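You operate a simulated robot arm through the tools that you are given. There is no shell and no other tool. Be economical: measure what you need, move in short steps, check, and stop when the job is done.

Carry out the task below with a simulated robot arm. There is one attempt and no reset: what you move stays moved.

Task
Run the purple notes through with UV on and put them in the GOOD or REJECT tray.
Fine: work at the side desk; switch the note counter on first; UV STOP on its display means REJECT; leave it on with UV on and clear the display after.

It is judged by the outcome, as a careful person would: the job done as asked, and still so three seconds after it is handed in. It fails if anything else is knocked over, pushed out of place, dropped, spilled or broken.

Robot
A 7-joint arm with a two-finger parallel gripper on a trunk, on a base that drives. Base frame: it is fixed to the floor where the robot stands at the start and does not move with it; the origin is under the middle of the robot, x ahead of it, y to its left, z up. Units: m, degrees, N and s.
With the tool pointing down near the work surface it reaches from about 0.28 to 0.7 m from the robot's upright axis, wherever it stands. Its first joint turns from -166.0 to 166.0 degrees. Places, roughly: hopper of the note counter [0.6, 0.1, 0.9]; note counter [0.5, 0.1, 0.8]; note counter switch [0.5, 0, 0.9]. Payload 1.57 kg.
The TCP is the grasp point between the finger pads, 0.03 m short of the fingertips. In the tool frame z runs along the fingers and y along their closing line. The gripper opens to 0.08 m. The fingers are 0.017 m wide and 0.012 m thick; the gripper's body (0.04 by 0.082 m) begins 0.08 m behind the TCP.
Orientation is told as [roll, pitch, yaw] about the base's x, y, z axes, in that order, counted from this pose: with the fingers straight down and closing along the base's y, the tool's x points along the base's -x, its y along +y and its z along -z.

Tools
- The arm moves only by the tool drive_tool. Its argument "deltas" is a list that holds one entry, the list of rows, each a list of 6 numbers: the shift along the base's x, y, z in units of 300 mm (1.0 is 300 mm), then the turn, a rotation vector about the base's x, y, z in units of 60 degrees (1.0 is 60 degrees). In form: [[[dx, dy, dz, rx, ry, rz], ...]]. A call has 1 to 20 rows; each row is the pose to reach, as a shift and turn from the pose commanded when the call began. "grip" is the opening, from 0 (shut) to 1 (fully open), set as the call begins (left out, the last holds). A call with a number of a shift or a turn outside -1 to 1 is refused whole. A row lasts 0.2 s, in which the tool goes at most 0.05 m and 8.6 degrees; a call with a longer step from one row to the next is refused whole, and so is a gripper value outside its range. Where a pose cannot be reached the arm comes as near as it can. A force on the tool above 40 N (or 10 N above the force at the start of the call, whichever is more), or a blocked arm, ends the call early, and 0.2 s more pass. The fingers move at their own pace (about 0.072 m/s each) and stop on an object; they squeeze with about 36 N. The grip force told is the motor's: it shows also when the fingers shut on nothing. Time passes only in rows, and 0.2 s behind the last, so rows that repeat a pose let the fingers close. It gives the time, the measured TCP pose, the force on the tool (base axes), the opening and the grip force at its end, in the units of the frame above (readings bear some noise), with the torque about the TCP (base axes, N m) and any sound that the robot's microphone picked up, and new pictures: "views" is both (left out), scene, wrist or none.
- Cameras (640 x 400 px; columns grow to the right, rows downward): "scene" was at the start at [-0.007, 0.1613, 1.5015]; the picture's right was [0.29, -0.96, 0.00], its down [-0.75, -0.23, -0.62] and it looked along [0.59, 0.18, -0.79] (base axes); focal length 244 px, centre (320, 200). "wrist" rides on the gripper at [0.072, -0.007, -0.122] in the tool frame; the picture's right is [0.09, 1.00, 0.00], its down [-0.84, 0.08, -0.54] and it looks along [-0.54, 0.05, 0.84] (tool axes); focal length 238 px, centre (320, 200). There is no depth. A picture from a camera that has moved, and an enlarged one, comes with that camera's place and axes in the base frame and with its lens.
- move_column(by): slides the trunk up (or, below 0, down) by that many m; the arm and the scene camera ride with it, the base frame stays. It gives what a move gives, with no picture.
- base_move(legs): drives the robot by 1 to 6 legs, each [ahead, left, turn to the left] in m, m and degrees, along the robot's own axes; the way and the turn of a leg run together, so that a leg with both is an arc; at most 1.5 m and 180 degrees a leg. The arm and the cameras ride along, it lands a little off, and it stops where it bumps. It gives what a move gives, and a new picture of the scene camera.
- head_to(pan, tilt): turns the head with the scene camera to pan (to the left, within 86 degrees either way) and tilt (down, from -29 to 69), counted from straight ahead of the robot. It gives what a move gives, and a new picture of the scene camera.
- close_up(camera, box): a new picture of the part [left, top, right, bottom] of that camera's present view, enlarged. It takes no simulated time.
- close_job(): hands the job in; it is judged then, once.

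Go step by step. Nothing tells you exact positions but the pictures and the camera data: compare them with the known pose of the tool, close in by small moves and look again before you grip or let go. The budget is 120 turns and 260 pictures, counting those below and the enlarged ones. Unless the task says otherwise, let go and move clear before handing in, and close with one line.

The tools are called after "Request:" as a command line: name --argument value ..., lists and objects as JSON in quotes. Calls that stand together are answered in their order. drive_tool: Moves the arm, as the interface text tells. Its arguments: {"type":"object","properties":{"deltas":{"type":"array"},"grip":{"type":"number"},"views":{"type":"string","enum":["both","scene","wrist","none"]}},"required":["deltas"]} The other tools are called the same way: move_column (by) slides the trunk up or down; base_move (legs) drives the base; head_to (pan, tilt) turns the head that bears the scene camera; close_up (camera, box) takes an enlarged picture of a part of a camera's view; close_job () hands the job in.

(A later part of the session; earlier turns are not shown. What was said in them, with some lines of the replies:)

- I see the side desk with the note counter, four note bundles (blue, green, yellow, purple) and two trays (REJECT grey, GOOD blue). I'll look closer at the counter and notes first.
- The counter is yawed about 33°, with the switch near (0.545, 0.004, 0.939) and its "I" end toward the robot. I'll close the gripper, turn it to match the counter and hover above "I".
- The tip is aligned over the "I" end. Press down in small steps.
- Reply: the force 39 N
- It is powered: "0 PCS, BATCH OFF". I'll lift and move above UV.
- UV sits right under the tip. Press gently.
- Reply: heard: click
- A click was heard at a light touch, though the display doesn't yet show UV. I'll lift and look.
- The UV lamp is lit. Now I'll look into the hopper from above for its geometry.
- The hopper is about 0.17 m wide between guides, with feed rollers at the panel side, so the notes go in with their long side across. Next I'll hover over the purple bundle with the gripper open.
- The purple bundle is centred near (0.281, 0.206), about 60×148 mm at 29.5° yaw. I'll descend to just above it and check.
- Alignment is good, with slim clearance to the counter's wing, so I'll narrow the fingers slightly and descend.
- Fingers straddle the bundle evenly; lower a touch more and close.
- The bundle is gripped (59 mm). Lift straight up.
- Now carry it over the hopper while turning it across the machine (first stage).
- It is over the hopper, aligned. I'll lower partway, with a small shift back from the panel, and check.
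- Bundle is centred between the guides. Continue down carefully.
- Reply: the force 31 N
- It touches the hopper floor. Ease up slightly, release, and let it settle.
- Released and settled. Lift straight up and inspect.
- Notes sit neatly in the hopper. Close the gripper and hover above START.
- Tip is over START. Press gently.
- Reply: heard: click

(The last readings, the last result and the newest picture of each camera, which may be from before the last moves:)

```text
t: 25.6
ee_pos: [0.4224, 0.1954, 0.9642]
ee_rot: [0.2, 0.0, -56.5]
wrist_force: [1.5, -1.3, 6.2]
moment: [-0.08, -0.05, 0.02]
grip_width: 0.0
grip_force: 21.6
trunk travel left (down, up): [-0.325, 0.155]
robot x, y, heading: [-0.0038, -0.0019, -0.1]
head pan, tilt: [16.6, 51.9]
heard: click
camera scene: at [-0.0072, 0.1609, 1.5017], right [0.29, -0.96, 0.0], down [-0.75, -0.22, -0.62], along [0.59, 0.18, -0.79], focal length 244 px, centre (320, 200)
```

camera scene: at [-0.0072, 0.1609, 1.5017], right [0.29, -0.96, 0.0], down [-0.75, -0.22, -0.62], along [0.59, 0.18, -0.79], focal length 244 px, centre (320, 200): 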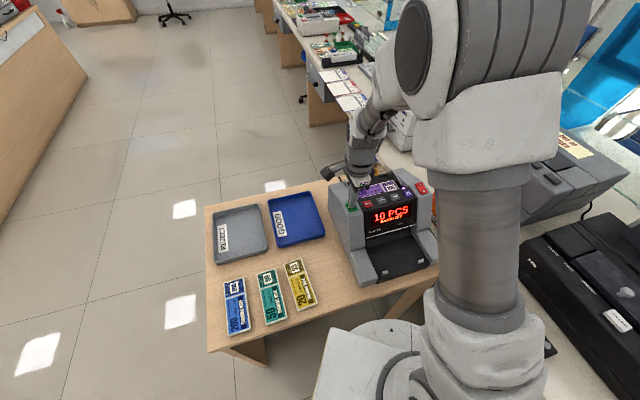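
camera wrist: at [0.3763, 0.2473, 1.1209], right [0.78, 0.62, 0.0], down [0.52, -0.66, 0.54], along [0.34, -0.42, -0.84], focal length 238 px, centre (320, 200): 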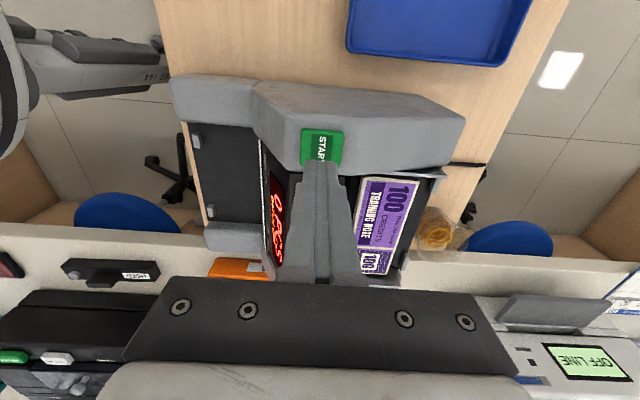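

It's counting ("10 PCS"). Lift clear and wait for it to finish.

Request:
drive_tool --deltas '[[[0, 0, 0.08, 0, 0, 0], [0, 0, 0.2, 0, 0, 0], [0, 0, 0.3, 0, 0, 0], [0, 0, 0.3, 0, 0, 0], [0, 0, 0.3, 0, 0, 0], [0, 0, 0.3, 0, 0, 0], [0, 0, 0.3, 0, 0, 0], [0, 0, 0.3, 0, 0, 0], [0, 0, 0.3, 0, 0, 0], [0, 0, 0.3, 0, 0, 0]]]' --views "scene"

Request:
close_up --camera "scene" --box '[310, 160, 450, 290]'

```text
t: 27.8
ee_pos: [0.422, 0.195, 1.0523]
ee_rot: [0.0, 0.0, -56.5]
wrist_force: [-0.3, -0.4, -0.5]
moment: [0.02, 0.03, 0.0]
grip_width: 0.0
grip_force: 21.6
trunk travel left (down, up): [-0.325, 0.155]
robot x, y, heading: [-0.0031, -0.0031, -0.1]
head pan, tilt: [16.6, 51.9]
camera scene: at [-0.007, 0.1613, 1.5015], right [0.29, -0.96, 0.0], down [-0.75, -0.23, -0.62], along [0.59, 0.18, -0.79], focal length 244 px, centre (320, 200)
```

scene: 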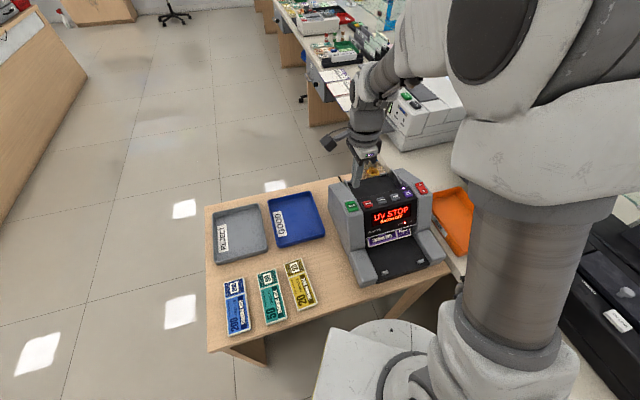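

```text
3.08 times, centred on (380, 225) of scene
camera zoom: at [-0.007, 0.1613, 1.5015], right [0.29, -0.96, 0.0], down [-0.75, -0.23, -0.62], along [0.59, 0.18, -0.79], focal length 750 px, centre (135, 123)
```

zoom: 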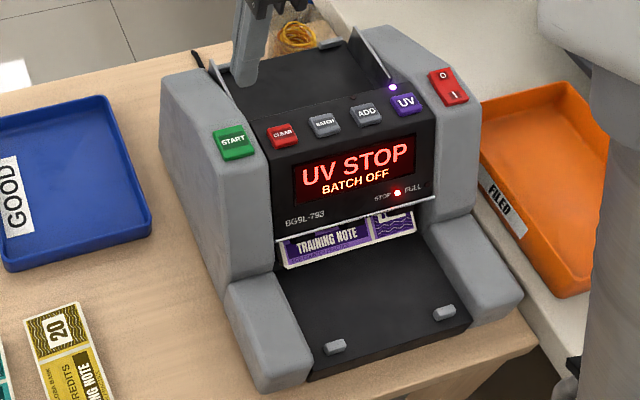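

The display reads "UV STOP", so the bundle goes to REJECT. It sits at the back of the output pocket, partly under the panel; I'll turn the tool back and look into the pocket with the wrist camera.

Request:
drive_tool --deltas '[[[-0.05, -0.06, 0.03, 0, 0, 0.14], [-0.1, -0.12, 0.06, 0, 0, 0.28], [-0.1, -0.18, 0.1, 0, 0, 0.42], [-0.1, -0.24, 0.1, 0, 0, 0.56], [-0.1, -0.3, 0.1, 0, 0, 0.7], [-0.1, -0.36, 0.1, 0, 0, 0.84], [-0.1, -0.42, 0.1, 0, 0, 0.97]]]' --views "none"

Request:
drive_tool --deltas '[[[0, 0, 0, 0, 0, 0.14], [0, 0, 0, 0, 0, 0.28], [0, 0, 0, 0, 0, 0.42], [0, 0, 0, 0, 0, 0.53], [0, 0, 0, 0, 0, 0.53]]]' --views "both"

Request:
close_up --camera "wrist" --box '[180, 0, 480, 200]'

```text
t: 29.4
ee_pos: [0.3905, 0.0701, 1.084]
ee_rot: [0.0, 0.0, 1.6]
wrist_force: [0.2, -1.1, 0.2]
moment: [0.01, 0.01, -0.02]
grip_width: 0.0
grip_force: 22.1
trunk travel left (down, up): [-0.325, 0.155]
robot x, y, heading: [-0.0008, 0.0008, 0.3]
head pan, tilt: [16.6, 51.9]
```

```text
t: 30.6
ee_pos: [0.3925, 0.0688, 1.0825]
ee_rot: [0.0, 0.1, 33.6]
wrist_force: [0.8, -0.3, 0.3]
moment: [-0.02, -0.03, -0.01]
grip_width: 0.0001
grip_force: 21.3
trunk travel left (down, up): [-0.325, 0.155]
robot x, y, heading: [-0.0047, -0.0037, -0.1]
head pan, tilt: [16.6, 51.9]
camera scene: at [-0.007, 0.1613, 1.5015], right [0.29, -0.96, 0.0], down [-0.75, -0.23, -0.62], along [0.59, 0.18, -0.79], focal length 244 px, centre (320, 200)
camera wrist: at [0.3367, 0.0241, 1.2065], right [-0.63, 0.78, 0.0], down [0.66, 0.53, 0.54], along [0.42, 0.34, -0.84], focal length 238 px, centre (320, 200)
```

scene: 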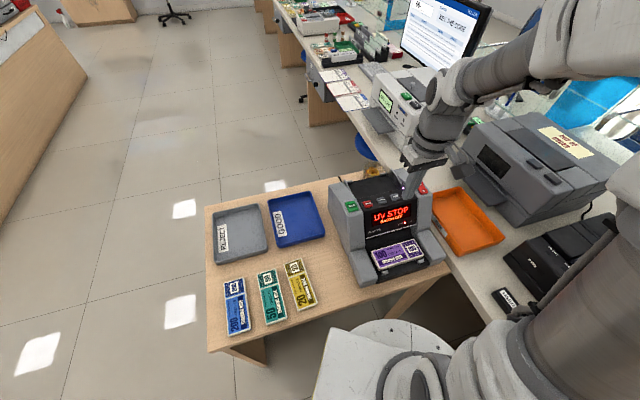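
wrist: 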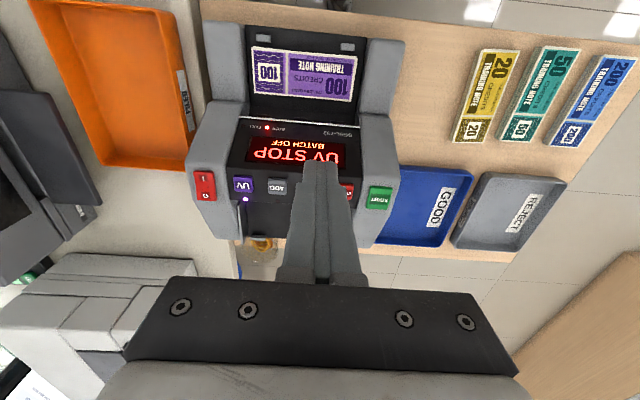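

```text
2.00 times, centred on (330, 100) of wrist
camera zoom: at [0.3367, 0.0241, 1.2065], right [-0.63, 0.78, 0.0], down [0.66, 0.53, 0.54], along [0.42, 0.34, -0.84], focal length 477 px, centre (300, 400)
```

zoom: 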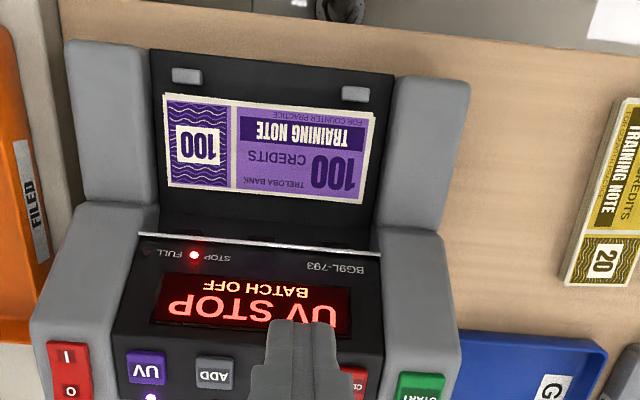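

The bundle has come out to the front of the pocket, fully exposed. I'll take a scene close-up to triangulate it and the trays.

Request:
close_up --camera "scene" --box '[340, 200, 460, 300]'

Request:
close_up --camera "scene" --box '[200, 180, 340, 290]'

```text
4.00 times, centred on (400, 250) of scene
camera zoom: at [-0.007, 0.1613, 1.5015], right [0.29, -0.96, 0.0], down [-0.75, -0.23, -0.62], along [0.59, 0.18, -0.79], focal length 975 px, centre (0, 0)
```

zoom: 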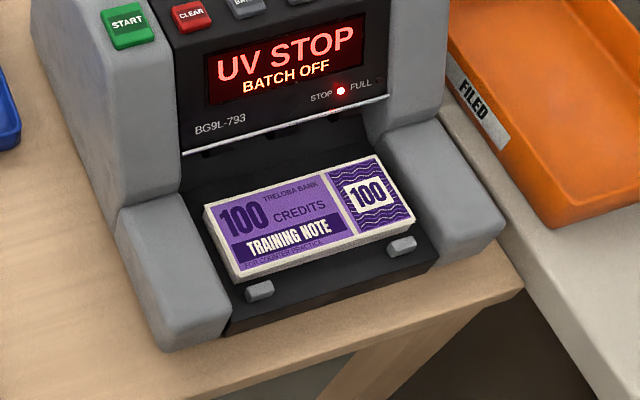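

```text
3.64 times, centred on (270, 235) of scene
camera zoom: at [-0.007, 0.1613, 1.5015], right [0.29, -0.96, 0.0], down [-0.75, -0.23, -0.62], along [0.59, 0.18, -0.79], focal length 887 px, centre (502, 73)
```

zoom: 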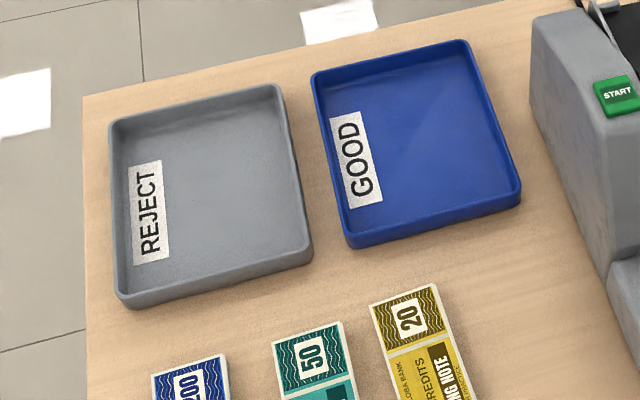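

The bundle is centred near (0.378, 0.030) with its top at about 0.816, lying across the pocket. I'll turn the gripper to close front-to-back and hover over it.

Request:
drive_tool --deltas '[[[-0.01, -0.03, 0, 0, 0, -0.14], [-0.03, -0.06, 0, 0, 0, -0.28], [-0.04, -0.1, 0, 0, 0, -0.42], [-0.048, -0.13, 0, 0, 0, -0.56], [-0.048, -0.13, 0, 0, 0, -0.7], [-0.048, -0.13, 0, 0, 0, -0.84], [-0.048, -0.13, 0, 0, 0, -0.98]]]' --grip 0.9 --views "none"

Request:
drive_tool --deltas '[[[0, 0, -0.08, 0, 0, -0.14], [0, 0, -0.2, 0, 0, -0.28], [0, 0, -0.35, 0, 0, -0.42], [0, 0, -0.5, 0, 0, -0.52], [0, 0, -0.6, 0, 0, -0.52], [0, 0, -0.6, 0, 0, -0.52]]]' --views "both"

Request:
close_up --camera "scene" --box '[340, 200, 460, 300]'

```text
t: 32.2
ee_pos: [0.3791, 0.0309, 1.0832]
ee_rot: [0.2, 0.1, -25.6]
wrist_force: [0.1, 0.1, 0.5]
moment: [0.01, 0.01, 0.03]
grip_width: 0.0722
grip_force: 0.0
trunk travel left (down, up): [-0.325, 0.155]
robot x, y, heading: [-0.0018, -0.0008, -0.3]
head pan, tilt: [16.6, 51.9]
```

```text
t: 33.6
ee_pos: [0.376, 0.0318, 0.9023]
ee_rot: [0.1, 0.1, -56.7]
wrist_force: [0.0, -0.4, -0.3]
moment: [0.01, 0.0, 0.01]
grip_width: 0.0722
grip_force: 0.1
trunk travel left (down, up): [-0.325, 0.155]
robot x, y, heading: [-0.0016, 0.0004, 0.3]
head pan, tilt: [16.6, 51.9]
camera scene: at [-0.0069, 0.1613, 1.5015], right [0.29, -0.96, 0.0], down [-0.75, -0.23, -0.62], along [0.59, 0.18, -0.79], focal length 244 px, centre (320, 200)
camera wrist: at [0.3322, 0.0873, 1.025], right [0.78, 0.62, 0.0], down [0.52, -0.66, 0.54], along [0.34, -0.42, -0.84], focal length 238 px, centre (320, 200)
```

scene: 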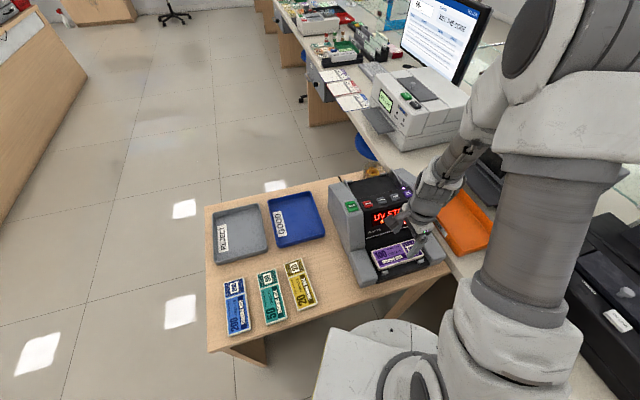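
wrist: 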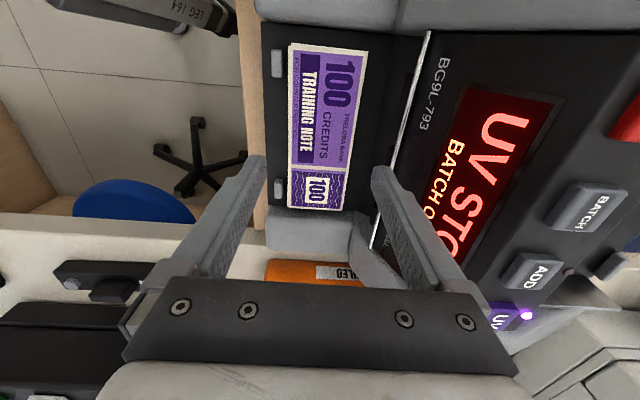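

```text
4.00 times, centred on (400, 250) of scene
camera zoom: at [-0.0069, 0.1613, 1.5015], right [0.29, -0.96, 0.0], down [-0.75, -0.23, -0.62], along [0.59, 0.18, -0.79], focal length 975 px, centre (0, 0)
```

zoom: 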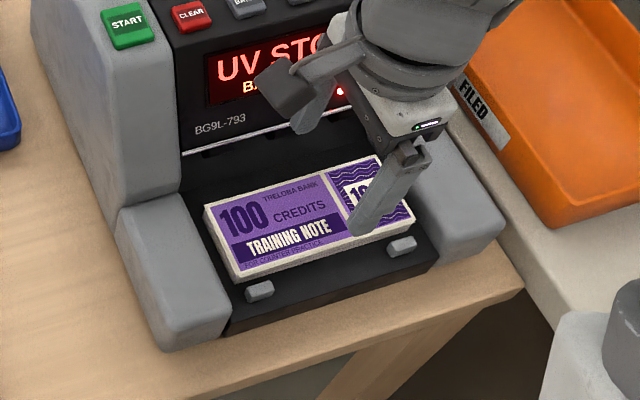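

Alignment confirmed (centre ≈ (0.378, 0.032)). Descend around it.

Request:
drive_tool --deltas '[[[0.007, 0.003, -0.08, 0, 0, 0], [0.007, 0.003, -0.15, 0, 0, 0], [0.007, 0.003, -0.19, 0, 0, 0], [0.007, 0.003, -0.205, 0, 0, 0], [0.007, 0.003, -0.213, 0, 0, 0]]]' --views "wrist"

Request:
close_up --camera "scene" --box '[340, 200, 460, 300]'

```text
t: 34.8
ee_pos: [0.3793, 0.0332, 0.839]
ee_rot: [0.1, 0.0, -56.7]
wrist_force: [0.1, 0.2, -0.2]
moment: [0.0, 0.03, 0.0]
grip_width: 0.0719
grip_force: 0.1
trunk travel left (down, up): [-0.325, 0.155]
robot x, y, heading: [-0.0002, -0.003, 0.0]
head pan, tilt: [16.6, 51.9]
camera wrist: at [0.3348, 0.0878, 0.9627], right [0.78, 0.62, 0.0], down [0.52, -0.66, 0.54], along [0.34, -0.42, -0.84], focal length 238 px, centre (320, 200)
```

wrist: 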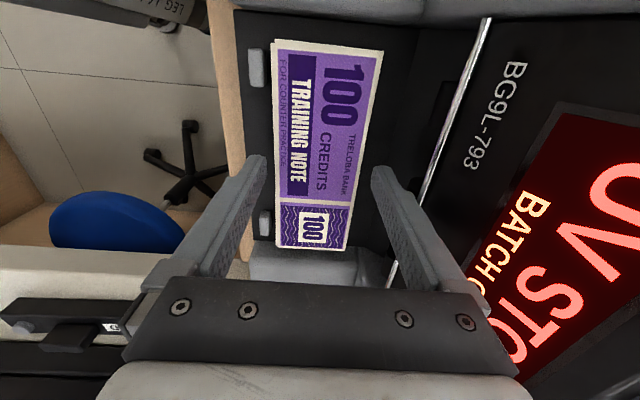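

```text
4.00 times, centred on (400, 250) of scene
camera zoom: at [-0.007, 0.1613, 1.5015], right [0.29, -0.96, 0.0], down [-0.75, -0.23, -0.62], along [0.59, 0.18, -0.79], focal length 975 px, centre (0, 0)
```

zoom: 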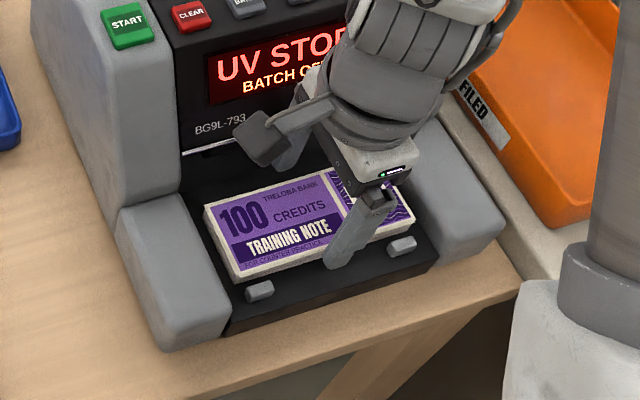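

Fingers straddle it, clear of the stops. Go 3 mm lower and close.

Request:
drive_tool --deltas '[[[0, 0, -0.006, 0, 0, 0], [0, 0, -0.01, 0, 0, 0]]]' --views "none"

Request:
drive_tool --deltas '[[[0, 0, 0, 0, 0, 0], [0, 0, 0, 0, 0, 0], [0, 0, 0, 0, 0, 0]]]' --grip 0 --views "none"

Request:
drive_tool --deltas '[[[0, 0, 0.03, 0, 0, 0], [0, 0, 0.1, 0, 0, 0], [0, 0, 0.25, 0, 0, 0], [0, 0, 0.4, 0, 0, 0], [0, 0, 0.55, 0, 0, 0], [0, 0, 0.7, 0, 0, 0], [0, 0, 0.7, 0, 0, 0]]]' --grip 0

```text
t: 35.4
ee_pos: [0.3797, 0.031, 0.8367]
ee_rot: [0.2, 0.0, -56.6]
wrist_force: [-0.5, 0.2, 0.1]
moment: [0.02, 0.0, 0.0]
grip_width: 0.072
grip_force: 0.1
trunk travel left (down, up): [-0.325, 0.155]
robot x, y, heading: [-0.0031, 0.0004, 0.3]
head pan, tilt: [16.6, 51.9]
```

```text
t: 36.2
ee_pos: [0.3798, 0.0313, 0.836]
ee_rot: [0.0, 0.1, -56.6]
wrist_force: [0.8, -0.3, 1.3]
moment: [-0.05, 0.0, -0.01]
grip_width: 0.0593
grip_force: 35.7
trunk travel left (down, up): [-0.325, 0.155]
robot x, y, heading: [-0.0022, -0.0037, -0.4]
head pan, tilt: [16.6, 51.9]
```

```text
t: 37.8
ee_pos: [0.3802, 0.033, 1.0455]
ee_rot: [-0.1, -0.1, -56.6]
wrist_force: [0.4, -0.8, -1.4]
moment: [0.02, -0.01, -0.02]
grip_width: 0.0592
grip_force: 36.3
trunk travel left (down, up): [-0.325, 0.155]
robot x, y, heading: [-0.001, -0.0015, 0.2]
head pan, tilt: [16.6, 51.9]
camera scene: at [-0.0072, 0.1612, 1.5015], right [0.29, -0.96, 0.0], down [-0.75, -0.23, -0.62], along [0.59, 0.18, -0.79], focal length 244 px, centre (320, 200)
camera wrist: at [0.3355, 0.0885, 1.1681], right [0.78, 0.62, 0.0], down [0.52, -0.66, 0.54], along [0.34, -0.42, -0.84], focal length 238 px, centre (320, 200)
```

scene: 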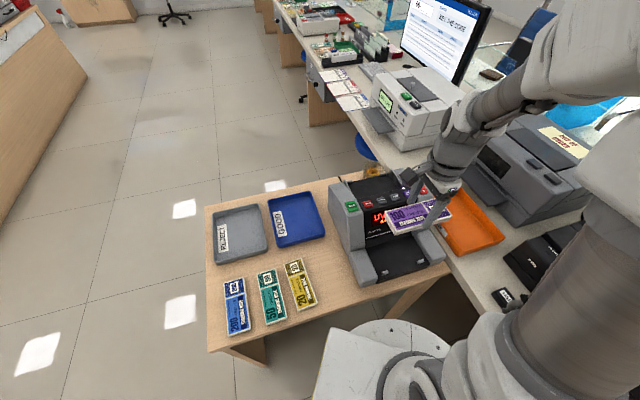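
wrist: 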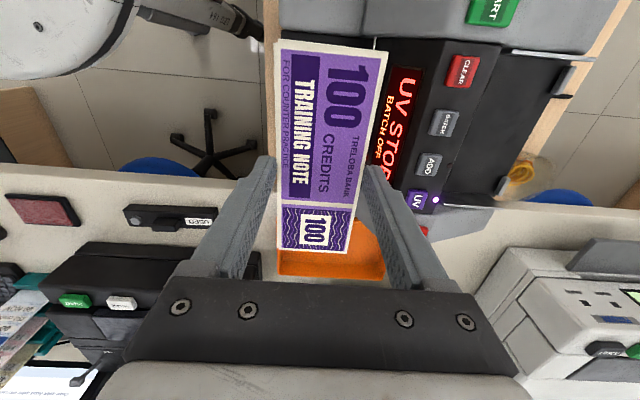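

Held securely. Carry to the REJECT tray while turning to line up with it.

Request:
drive_tool --deltas '[[[-0.02, 0.09, 0, 0, 0, 0.09], [-0.03, 0.18, 0, 0, 0, 0.18], [-0.04, 0.27, 0, 0, 0, 0.27], [-0.05, 0.36, 0, 0, 0, 0.36], [-0.06, 0.45, 0, 0, 0, 0.45], [-0.07, 0.54, 0, 0, 0, 0.54], [-0.08, 0.63, 0, 0, 0, 0.63], [-0.09, 0.72, 0, 0, 0, 0.72], [-0.1, 0.81, 0, 0, 0, 0.81], [-0.1, 0.88, 0, 0, 0, 0.9]]]' --grip 0 --views "none"

Request:
drive_tool --deltas '[[[-0.01, 0.1, 0, 0, 0, 0.09], [-0.02, 0.2, 0, 0, 0, 0.18], [-0.03, 0.3, 0, 0, 0, 0.27], [-0.04, 0.4, 0, 0, 0, 0.36], [-0.06, 0.5, 0, 0, 0, 0.45], [-0.08, 0.6, 0, 0, 0, 0.54], [-0.093, 0.7, 0, 0, 0, 0.61], [-0.093, 0.833, 0, 0, 0, 0.61], [-0.093, 0.833, 0, 0, 0, 0.61]]]' --grip 0

```text
t: 40.0
ee_pos: [0.3492, 0.2941, 1.0467]
ee_rot: [0.1, 0.1, -2.5]
wrist_force: [-1.1, -0.1, -0.5]
moment: [0.0, -0.02, 0.03]
grip_width: 0.059
grip_force: 36.4
trunk travel left (down, up): [-0.325, 0.155]
robot x, y, heading: [0.0006, -0.0036, 0.3]
head pan, tilt: [16.6, 51.9]
```

```text
t: 42.0
ee_pos: [0.3213, 0.5473, 1.0452]
ee_rot: [0.0, 0.0, 34.0]
wrist_force: [0.2, -0.2, -1.8]
moment: [-0.02, -0.02, 0.0]
grip_width: 0.0589
grip_force: 35.7
trunk travel left (down, up): [-0.325, 0.155]
robot x, y, heading: [0.0, -0.0026, 0.1]
head pan, tilt: [16.6, 51.9]
camera scene: at [-0.007, 0.1616, 1.5014], right [0.29, -0.96, 0.0], down [-0.75, -0.23, -0.62], along [0.59, 0.18, -0.79], focal length 244 px, centre (320, 200)
camera wrist: at [0.2662, 0.4998, 1.1687], right [-0.63, 0.77, 0.0], down [0.65, 0.53, 0.54], along [0.42, 0.34, -0.84], focal length 238 px, centre (320, 200)
```

scene: 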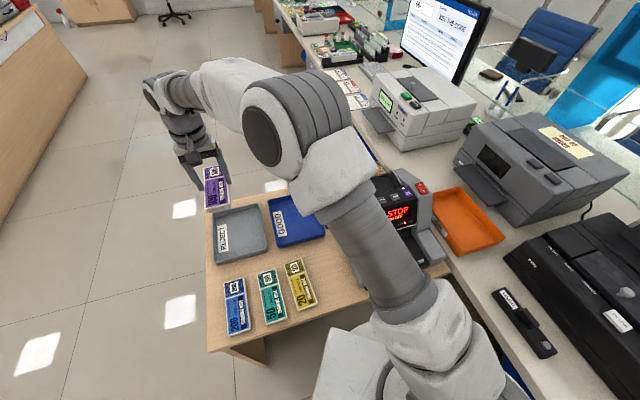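
wrist: 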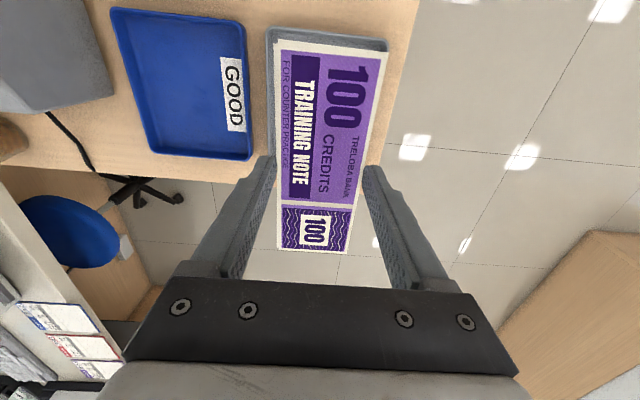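

The tray centre is about (0.323, 0.550). Lower to just above the tray and check.

Request:
drive_tool --deltas '[[[0.008, 0.01, -0.14, 0, 0, 0], [0.008, 0.01, -0.28, 0, 0, 0], [0.008, 0.01, -0.42, 0, 0, 0], [0.008, 0.01, -0.56, 0, 0, 0], [0.008, 0.01, -0.65, 0, 0, 0], [0.008, 0.01, -0.65, 0, 0, 0]]]' --grip 0 --views "wrist"

Request:
close_up --camera "scene" --box '[180, 170, 300, 290]'

```text
t: 43.4
ee_pos: [0.3256, 0.5467, 0.8532]
ee_rot: [-0.1, 0.0, 34.0]
wrist_force: [-0.3, 0.5, -1.4]
moment: [0.0, 0.02, 0.01]
grip_width: 0.0592
grip_force: 36.5
trunk travel left (down, up): [-0.325, 0.155]
robot x, y, heading: [-0.0027, 0.0011, 0.1]
head pan, tilt: [16.6, 51.9]
camera wrist: at [0.2717, 0.501, 0.9768], right [-0.63, 0.77, 0.0], down [0.65, 0.53, 0.54], along [0.42, 0.34, -0.84], focal length 238 px, centre (320, 200)
```

wrist: 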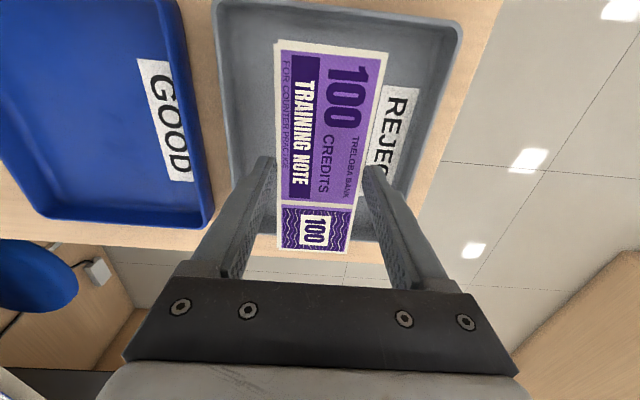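

```text
3.33 times, centred on (240, 230) of scene
camera zoom: at [-0.0069, 0.1615, 1.5015], right [0.29, -0.96, 0.0], down [-0.75, -0.23, -0.62], along [0.59, 0.18, -0.79], focal length 813 px, centre (587, 100)
```

zoom: 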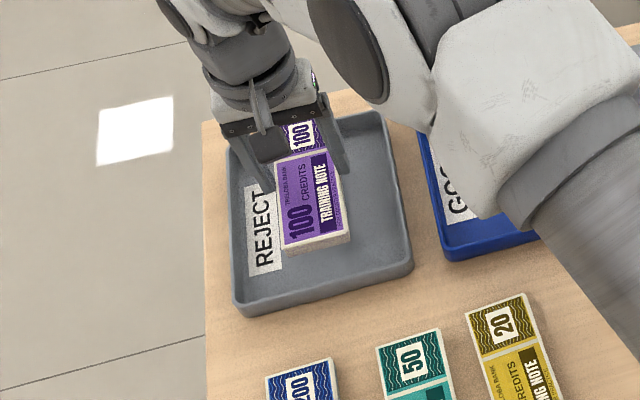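

It's over the tray with clearance all round; a small nudge to centre, then lower to the floor of the tray.

Request:
drive_tool --deltas '[[[0.003, 0.02, -0.07, 0, 0, 0], [0.003, 0.02, -0.13, 0, 0, 0], [0.003, 0.02, -0.15, 0, 0, 0], [0.003, 0.02, -0.16, 0, 0, 0], [0.003, 0.02, -0.168, 0, 0, 0]]]' --grip 0 --views "wrist"

Request:
close_up --camera "scene" --box '[180, 170, 300, 290]'

```text
t: 44.6
ee_pos: [0.3254, 0.5538, 0.8024]
ee_rot: [-0.1, 0.0, 34.1]
wrist_force: [-0.2, -0.3, -1.5]
moment: [-0.01, -0.01, -0.05]
grip_width: 0.0594
grip_force: 36.3
trunk travel left (down, up): [-0.325, 0.155]
robot x, y, heading: [-0.004, 0.0003, 0.2]
head pan, tilt: [16.6, 51.9]
camera wrist: at [0.2697, 0.5082, 0.9252], right [-0.63, 0.77, 0.0], down [0.65, 0.53, 0.54], along [0.42, 0.34, -0.84], focal length 238 px, centre (320, 200)
```

wrist: 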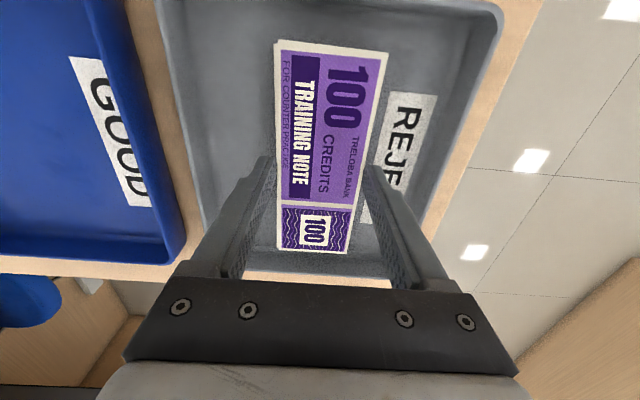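

```text
3.33 times, centred on (240, 230) of scene
camera zoom: at [-0.007, 0.1614, 1.5015], right [0.29, -0.96, 0.0], down [-0.75, -0.23, -0.62], along [0.59, 0.18, -0.79], focal length 813 px, centre (587, 100)
```

zoom: 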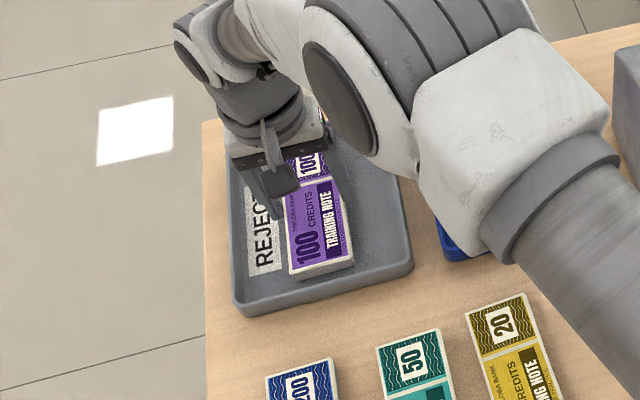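

Inside the tray but not yet touching; continue in small steps until contact.

Request:
drive_tool --deltas '[[[0, 0, -0.007, 0, 0, 0], [0, 0, -0.013, 0, 0, 0], [0, 0, -0.013, 0, 0, 0]]]' --grip 0 --views "none"

```text
t: 45.4
ee_pos: [0.3251, 0.5554, 0.8007]
ee_rot: [0.1, 0.0, 34.1]
wrist_force: [-2.7, -4.7, 16.7]
moment: [-0.74, 0.67, 0.08]
grip_width: 0.0591
grip_force: 35.9
trunk travel left (down, up): [-0.325, 0.155]
robot x, y, heading: [0.0027, -0.0012, -0.0]
head pan, tilt: [16.6, 51.9]
```

Contact with the tray floor. Ease up a hair, release, and lift straight away.

Request:
drive_tool --deltas '[[[0, 0, 0.007, 0, 0, 0], [0, 0, 0.007, 0, 0, 0]]]' --grip 0 --views "none"

Request:
drive_tool --deltas '[[[0, 0, 0, 0, 0, 0], [0, 0, 0, 0, 0, 0], [0, 0, 0, 0, 0, 0]]]' --grip 0.95 --views "none"

Request:
drive_tool --deltas '[[[0, 0, 0.04, 0, 0, 0], [0, 0, 0.12, 0, 0, 0], [0, 0, 0.26, 0, 0, 0], [0, 0, 0.42, 0, 0, 0], [0, 0, 0.58, 0, 0, 0], [0, 0, 0.74, 0, 0, 0], [0, 0, 0.84, 0, 0, 0], [0, 0, 0.84, 0, 0, 0]]]'

```text
t: 46.0
ee_pos: [0.3264, 0.5545, 0.7988]
ee_rot: [0.1, 0.0, 34.0]
wrist_force: [1.6, 1.2, 4.3]
moment: [0.2, -0.27, 0.03]
grip_width: 0.0593
grip_force: 36.1
trunk travel left (down, up): [-0.325, 0.155]
robot x, y, heading: [0.0008, 0.001, 0.1]
head pan, tilt: [16.6, 51.9]
```

```text
t: 46.8
ee_pos: [0.3252, 0.5549, 0.8014]
ee_rot: [0.0, -0.1, 34.1]
wrist_force: [0.0, 0.5, -0.5]
moment: [0.0, 0.0, 0.02]
grip_width: 0.076
grip_force: 0.0
trunk travel left (down, up): [-0.325, 0.155]
robot x, y, heading: [-0.001, 0.0008, -0.0]
head pan, tilt: [16.6, 51.9]
```

```text
t: 48.6
ee_pos: [0.3261, 0.5564, 1.0503]
ee_rot: [-0.1, -0.1, 34.0]
wrist_force: [0.2, -0.5, 0.3]
moment: [0.0, -0.01, 0.0]
grip_width: 0.0761
grip_force: 0.0
trunk travel left (down, up): [-0.325, 0.155]
robot x, y, heading: [-0.0007, -0.0044, 0.1]
head pan, tilt: [16.6, 51.9]
camera scene: at [-0.0071, 0.1612, 1.5015], right [0.29, -0.96, 0.0], down [-0.75, -0.23, -0.62], along [0.59, 0.18, -0.79], focal length 244 px, centre (320, 200)
camera wrist: at [0.2716, 0.5101, 1.1736], right [-0.63, 0.77, 0.0], down [0.65, 0.53, 0.54], along [0.42, 0.34, -0.84], focal length 238 px, centre (320, 200)
```

scene: 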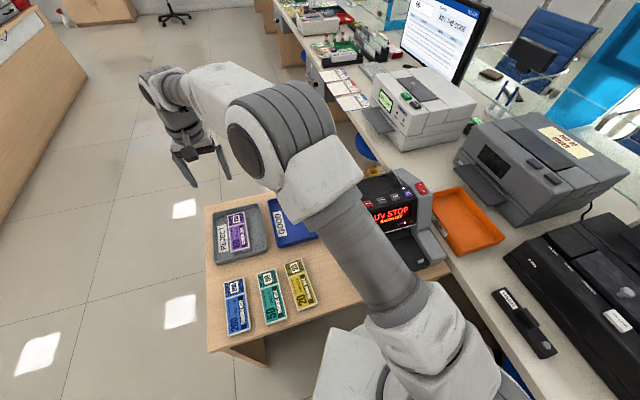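
wrist: 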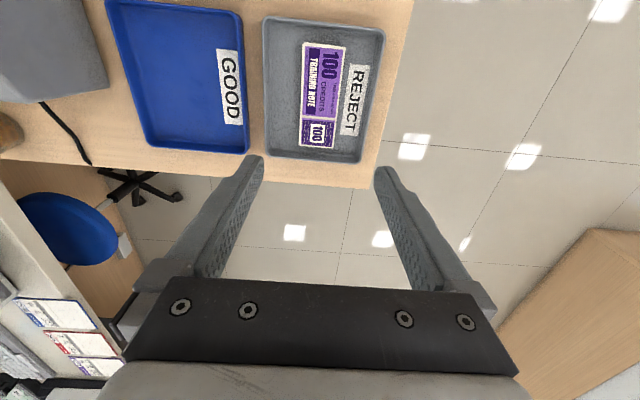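

The notes lie flat in the REJECT tray. Now close the gripper and go above CLEAR.

Request:
drive_tool --deltas '[[[0.03, -0.13, 0, 0, 0, 0], [0.06, -0.26, 0, 0, 0, 0], [0.09, -0.39, 0, 0, 0, 0], [0.12, -0.52, 0, 0, 0, 0], [0.15, -0.65, 0, 0, 0, 0], [0.18, -0.78, 0, 0, 0, 0], [0.21, -0.91, 0, 0, 0, 0]]]' --grip 0 --views "none"

Request:
drive_tool --deltas '[[[0.05, -0.13, 0, 0, 0, 0], [0.1, -0.26, 0, 0, 0, 0], [0.15, -0.37, 0, 0, 0, 0], [0.18, -0.437, -0.08, 0, 0, 0], [0.18, -0.437, -0.16, 0, 0, 0], [0.18, -0.437, -0.16, 0, 0, 0]]]' --grip 0 --views "both"

Request:
close_up --camera "scene" --box '[310, 150, 450, 250]'

```text
t: 50.2
ee_pos: [0.3924, 0.2815, 1.0496]
ee_rot: [0.0, 0.1, 34.0]
wrist_force: [0.4, 0.2, -0.3]
moment: [-0.02, 0.01, 0.02]
grip_width: 0.0
grip_force: 21.3
trunk travel left (down, up): [-0.325, 0.155]
robot x, y, heading: [0.002, 0.004, 0.1]
head pan, tilt: [16.6, 51.9]
```

```text
t: 51.6
ee_pos: [0.4446, 0.1517, 1.0019]
ee_rot: [0.0, 0.0, 34.0]
wrist_force: [-0.1, -0.5, -0.4]
moment: [0.01, 0.0, 0.02]
grip_width: 0.0
grip_force: 20.7
trunk travel left (down, up): [-0.325, 0.155]
robot x, y, heading: [-0.0006, 0.0048, 0.1]
head pan, tilt: [16.6, 51.9]
camera scene: at [-0.007, 0.1614, 1.5015], right [0.29, -0.96, 0.0], down [-0.75, -0.23, -0.62], along [0.59, 0.18, -0.79], focal length 244 px, centre (320, 200)
camera wrist: at [0.3886, 0.1059, 1.1247], right [-0.63, 0.77, 0.0], down [0.65, 0.53, 0.54], along [0.42, 0.34, -0.84], focal length 238 px, centre (320, 200)
```

scene: 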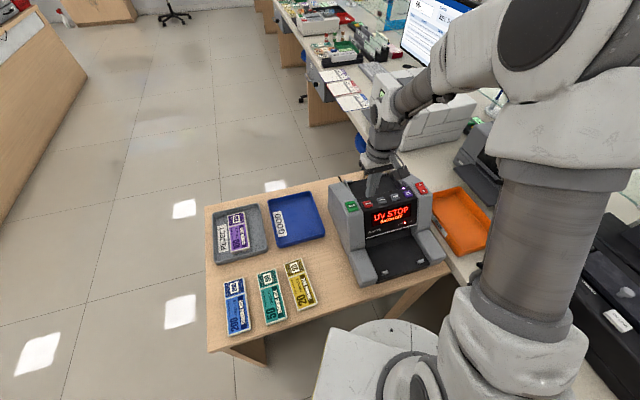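
wrist: 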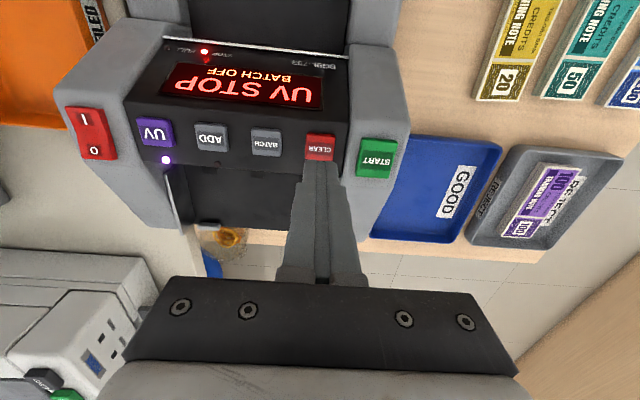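

```text
4.00 times, centred on (380, 200) of scene
camera zoom: at [-0.007, 0.1614, 1.5015], right [0.29, -0.96, 0.0], down [-0.75, -0.23, -0.62], along [0.59, 0.18, -0.79], focal length 975 px, centre (80, 200)
```

zoom: 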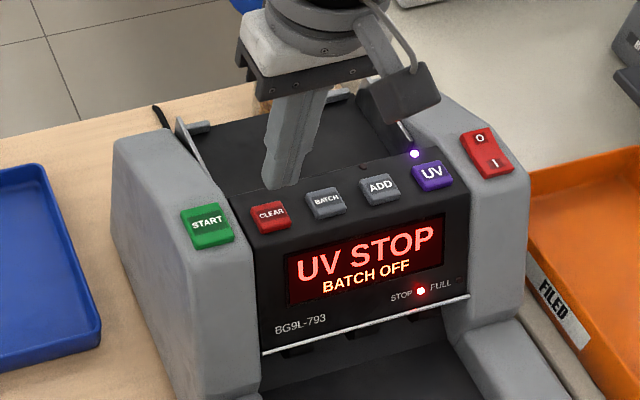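

Tip is right over CLEAR. Press gently and lift.

Request:
drive_tool --deltas '[[[-0.003, -0.005, -0.08, 0, 0, 0], [-0.003, -0.005, -0.11, 0, 0, 0], [-0.003, -0.005, -0.122, 0, 0, 0], [-0.003, -0.005, -0.131, 0, 0, 0]]]' --views "none"

Request:
close_up --camera "scene" --box '[310, 150, 450, 250]'

```text
t: 52.6
ee_pos: [0.4418, 0.1501, 0.9652]
ee_rot: [0.0, 0.1, 33.9]
wrist_force: [0.9, 0.0, 0.8]
moment: [0.03, 0.02, -0.01]
grip_width: 0.0
grip_force: 21.3
trunk travel left (down, up): [-0.325, 0.155]
robot x, y, heading: [-0.0004, 0.0014, -0.1]
head pan, tilt: [16.6, 51.9]
heard: click
```

```text
4.00 times, centred on (380, 200) of scene
camera zoom: at [-0.0071, 0.1612, 1.5015], right [0.29, -0.96, 0.0], down [-0.75, -0.22, -0.62], along [0.59, 0.18, -0.79], focal length 975 px, centre (80, 200)
```

zoom: 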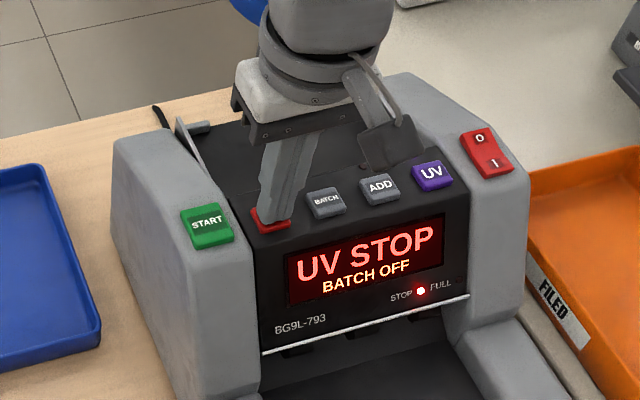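

A click was heard. Lift clear and check the display.

Request:
drive_tool --deltas '[[[0, 0, 0.08, 0, 0, 0], [0, 0, 0.22, 0, 0, 0], [0, 0.1, 0.36, 0, 0, 0], [0, 0.25, 0.45, 0, 0, 0], [-0.05, 0.4, 0.5, 0, 0, 0], [-0.05, 0.4, 0.5, 0, 0, 0]]]' --views "scene"

Request:
close_up --camera "scene" --box '[310, 150, 450, 250]'

Request:
close_up --camera "scene" --box '[200, 180, 340, 350]'

```text
refused: row 3 steps farther than a row can; nothing moved
```

```text
4.00 times, centred on (380, 200) of scene
camera zoom: at [-0.0071, 0.1612, 1.5015], right [0.29, -0.96, 0.0], down [-0.75, -0.22, -0.62], along [0.59, 0.18, -0.79], focal length 975 px, centre (80, 200)
```

zoom: 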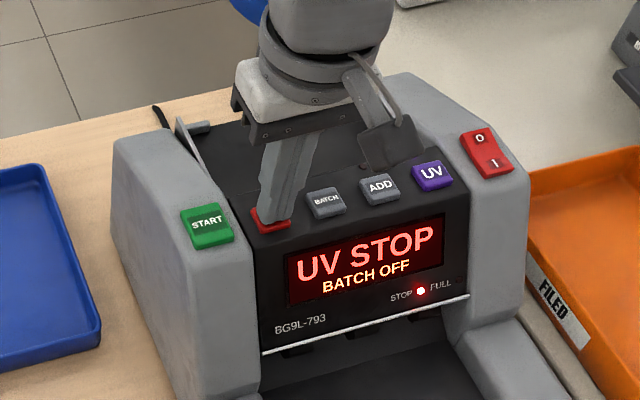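

```text
2.35 times, centred on (270, 265) of scene
camera zoom: at [-0.0071, 0.1612, 1.5015], right [0.29, -0.96, 0.0], down [-0.75, -0.22, -0.62], along [0.59, 0.18, -0.79], focal length 574 px, centre (438, 47)
```

zoom: 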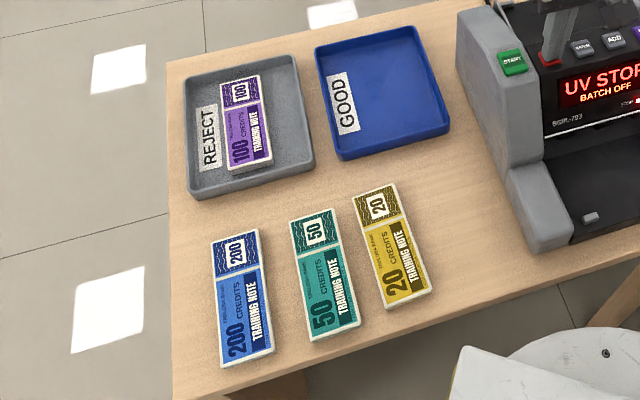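

That step was too large; I'll lift with smaller ones.

Request:
drive_tool --deltas '[[[0, 0, 0.08, 0, 0, 0], [0, 0, 0.2, 0, 0, 0], [0, 0, 0.33, 0, 0, 0], [0, 0.1, 0.42, 0, 0, 0], [0, 0.22, 0.48, 0, 0, 0], [0, 0.35, 0.5, 0, 0, 0], [0, 0.35, 0.5, 0, 0, 0]]]' --views "scene"

Request:
close_up --camera "scene" --box '[310, 150, 450, 250]'

```text
t: 54.2
ee_pos: [0.4418, 0.2532, 1.114]
ee_rot: [0.0, 0.0, 34.0]
wrist_force: [-0.4, 0.2, 0.3]
moment: [-0.01, 0.01, 0.0]
grip_width: 0.0001
grip_force: 20.9
trunk travel left (down, up): [-0.325, 0.155]
robot x, y, heading: [0.002, -0.0013, -0.2]
head pan, tilt: [16.6, 51.9]
camera scene: at [-0.007, 0.1615, 1.5015], right [0.29, -0.96, 0.0], down [-0.75, -0.23, -0.62], along [0.59, 0.18, -0.79], focal length 244 px, centre (320, 200)
```

scene: 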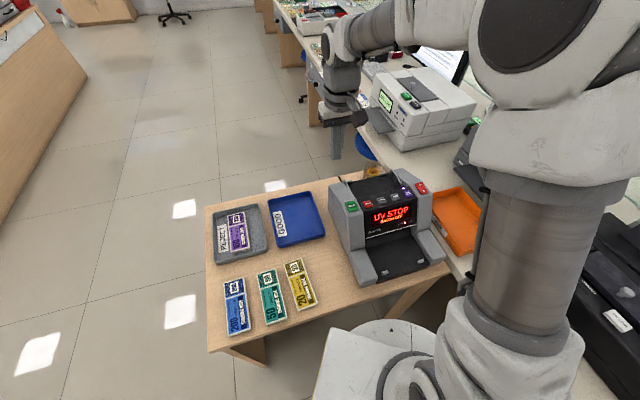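

```text
4.00 times, centred on (380, 200) of scene
camera zoom: at [-0.007, 0.1615, 1.5015], right [0.29, -0.96, 0.0], down [-0.75, -0.23, -0.62], along [0.59, 0.18, -0.79], focal length 975 px, centre (80, 200)
```

zoom: 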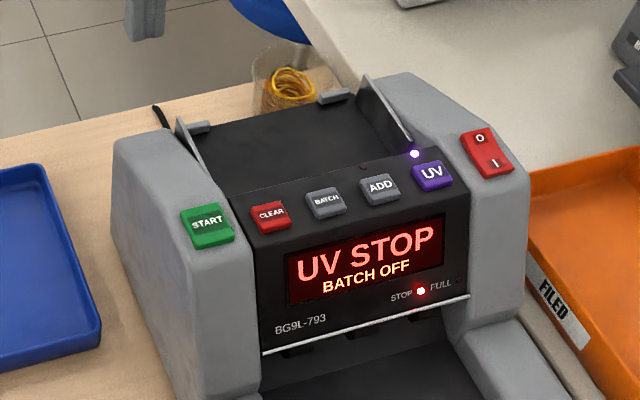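

The display still shows UV STOP, so I'll press CLEAR again, slightly deeper and longer.

Request:
drive_tool --deltas '[[[0, -0.12, -0.03, 0, 0, 0], [0, -0.24, -0.1, 0, 0, 0], [0, -0.35, -0.2, 0, 0, 0], [0, -0.35, -0.32, 0, 0, 0], [0, -0.35, -0.42, 0, 0, 0], [0, -0.35, -0.47, 0, 0, 0], [0, -0.35, -0.49, 0, 0, 0], [0, -0.35, -0.5, 0, 0, 0], [0, -0.35, -0.51, 0, 0, 0], [0, -0.35, -0.51, 0, 0, 0], [0, -0.35, -0.51, 0, 0, 0], [0, -0.35, -0.51, 0, 0, 0]]]' --views "wrist"

Request:
close_up --camera "scene" --box '[310, 150, 450, 250]'

```text
t: 56.8
ee_pos: [0.4402, 0.1479, 0.9624]
ee_rot: [0.0, 0.0, 33.9]
wrist_force: [1.6, -0.9, 3.6]
moment: [-0.01, -0.09, 0.0]
grip_width: 0.0
grip_force: 21.1
trunk travel left (down, up): [-0.325, 0.155]
robot x, y, heading: [-0.003, -0.0033, -0.1]
head pan, tilt: [16.6, 51.9]
heard: click
camera wrist: at [0.386, 0.1024, 1.0855], right [-0.63, 0.77, 0.0], down [0.65, 0.53, 0.54], along [0.42, 0.34, -0.84], focal length 238 px, centre (320, 200)
```

wrist: 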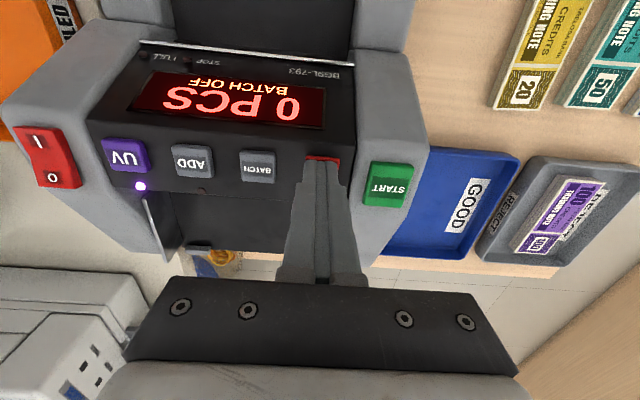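

```text
4.00 times, centred on (380, 200) of scene
camera zoom: at [-0.0071, 0.1611, 1.5015], right [0.29, -0.96, 0.0], down [-0.75, -0.22, -0.62], along [0.59, 0.18, -0.79], focal length 975 px, centre (80, 200)
```

zoom: 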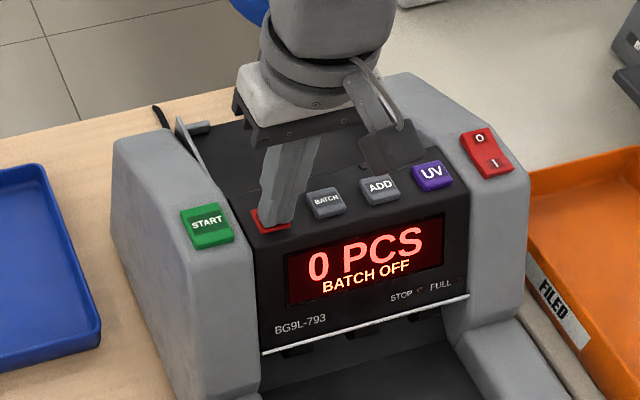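

Cleared to "0 PCS" with the UV lamp still lit. Lift clear and do a final check.

Request:
drive_tool --deltas '[[[0, 0, 0.08, 0, 0, 0], [0, 0, 0.2, 0, 0, 0], [0, 0, 0.33, 0, 0, 0], [0, 0.1, 0.42, 0, 0, 0], [0, 0.22, 0.48, 0, 0, 0], [0, 0.35, 0.5, 0, 0, 0], [0, 0.35, 0.5, 0, 0, 0], [0, 0.35, 0.5, 0, 0, 0]]]' --grip 0.5 --views "scene"

Request:
close_up --camera "scene" --box '[200, 160, 460, 330]'

```text
t: 58.6
ee_pos: [0.4406, 0.2553, 1.1082]
ee_rot: [0.1, 0.1, 33.9]
wrist_force: [-0.9, 0.2, 0.6]
moment: [0.03, 0.02, -0.03]
grip_width: 0.0399
grip_force: 0.0
trunk travel left (down, up): [-0.325, 0.155]
robot x, y, heading: [-0.0017, 0.0007, -0.1]
head pan, tilt: [16.6, 51.9]
camera scene: at [-0.0071, 0.1612, 1.5015], right [0.29, -0.96, 0.0], down [-0.75, -0.23, -0.62], along [0.59, 0.18, -0.79], focal length 244 px, centre (320, 200)
```

scene: 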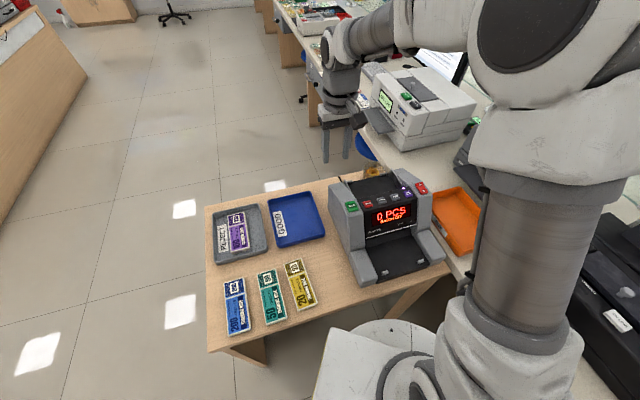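

```text
2.35 times, centred on (330, 245) of scene
camera zoom: at [-0.0071, 0.1612, 1.5015], right [0.29, -0.96, 0.0], down [-0.75, -0.23, -0.62], along [0.59, 0.18, -0.79], focal length 574 px, centre (296, 94)
```

zoom: 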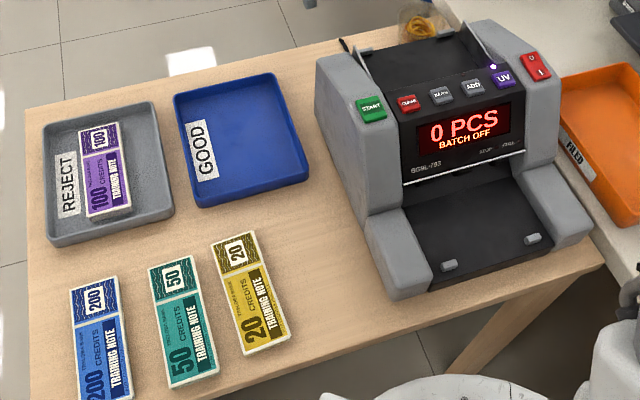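

The purple notes are in REJECT, and the counter is on with UV lit and reads 0 PCS. Everything else is where it was, so I'm handing in.

Request:
close_job

```text
The job is handed in.
```

The purple notes stopped with UV STOP, so they are in the REJECT tray, and the counter is left on with UV on and its display cleared to 0 PCS.
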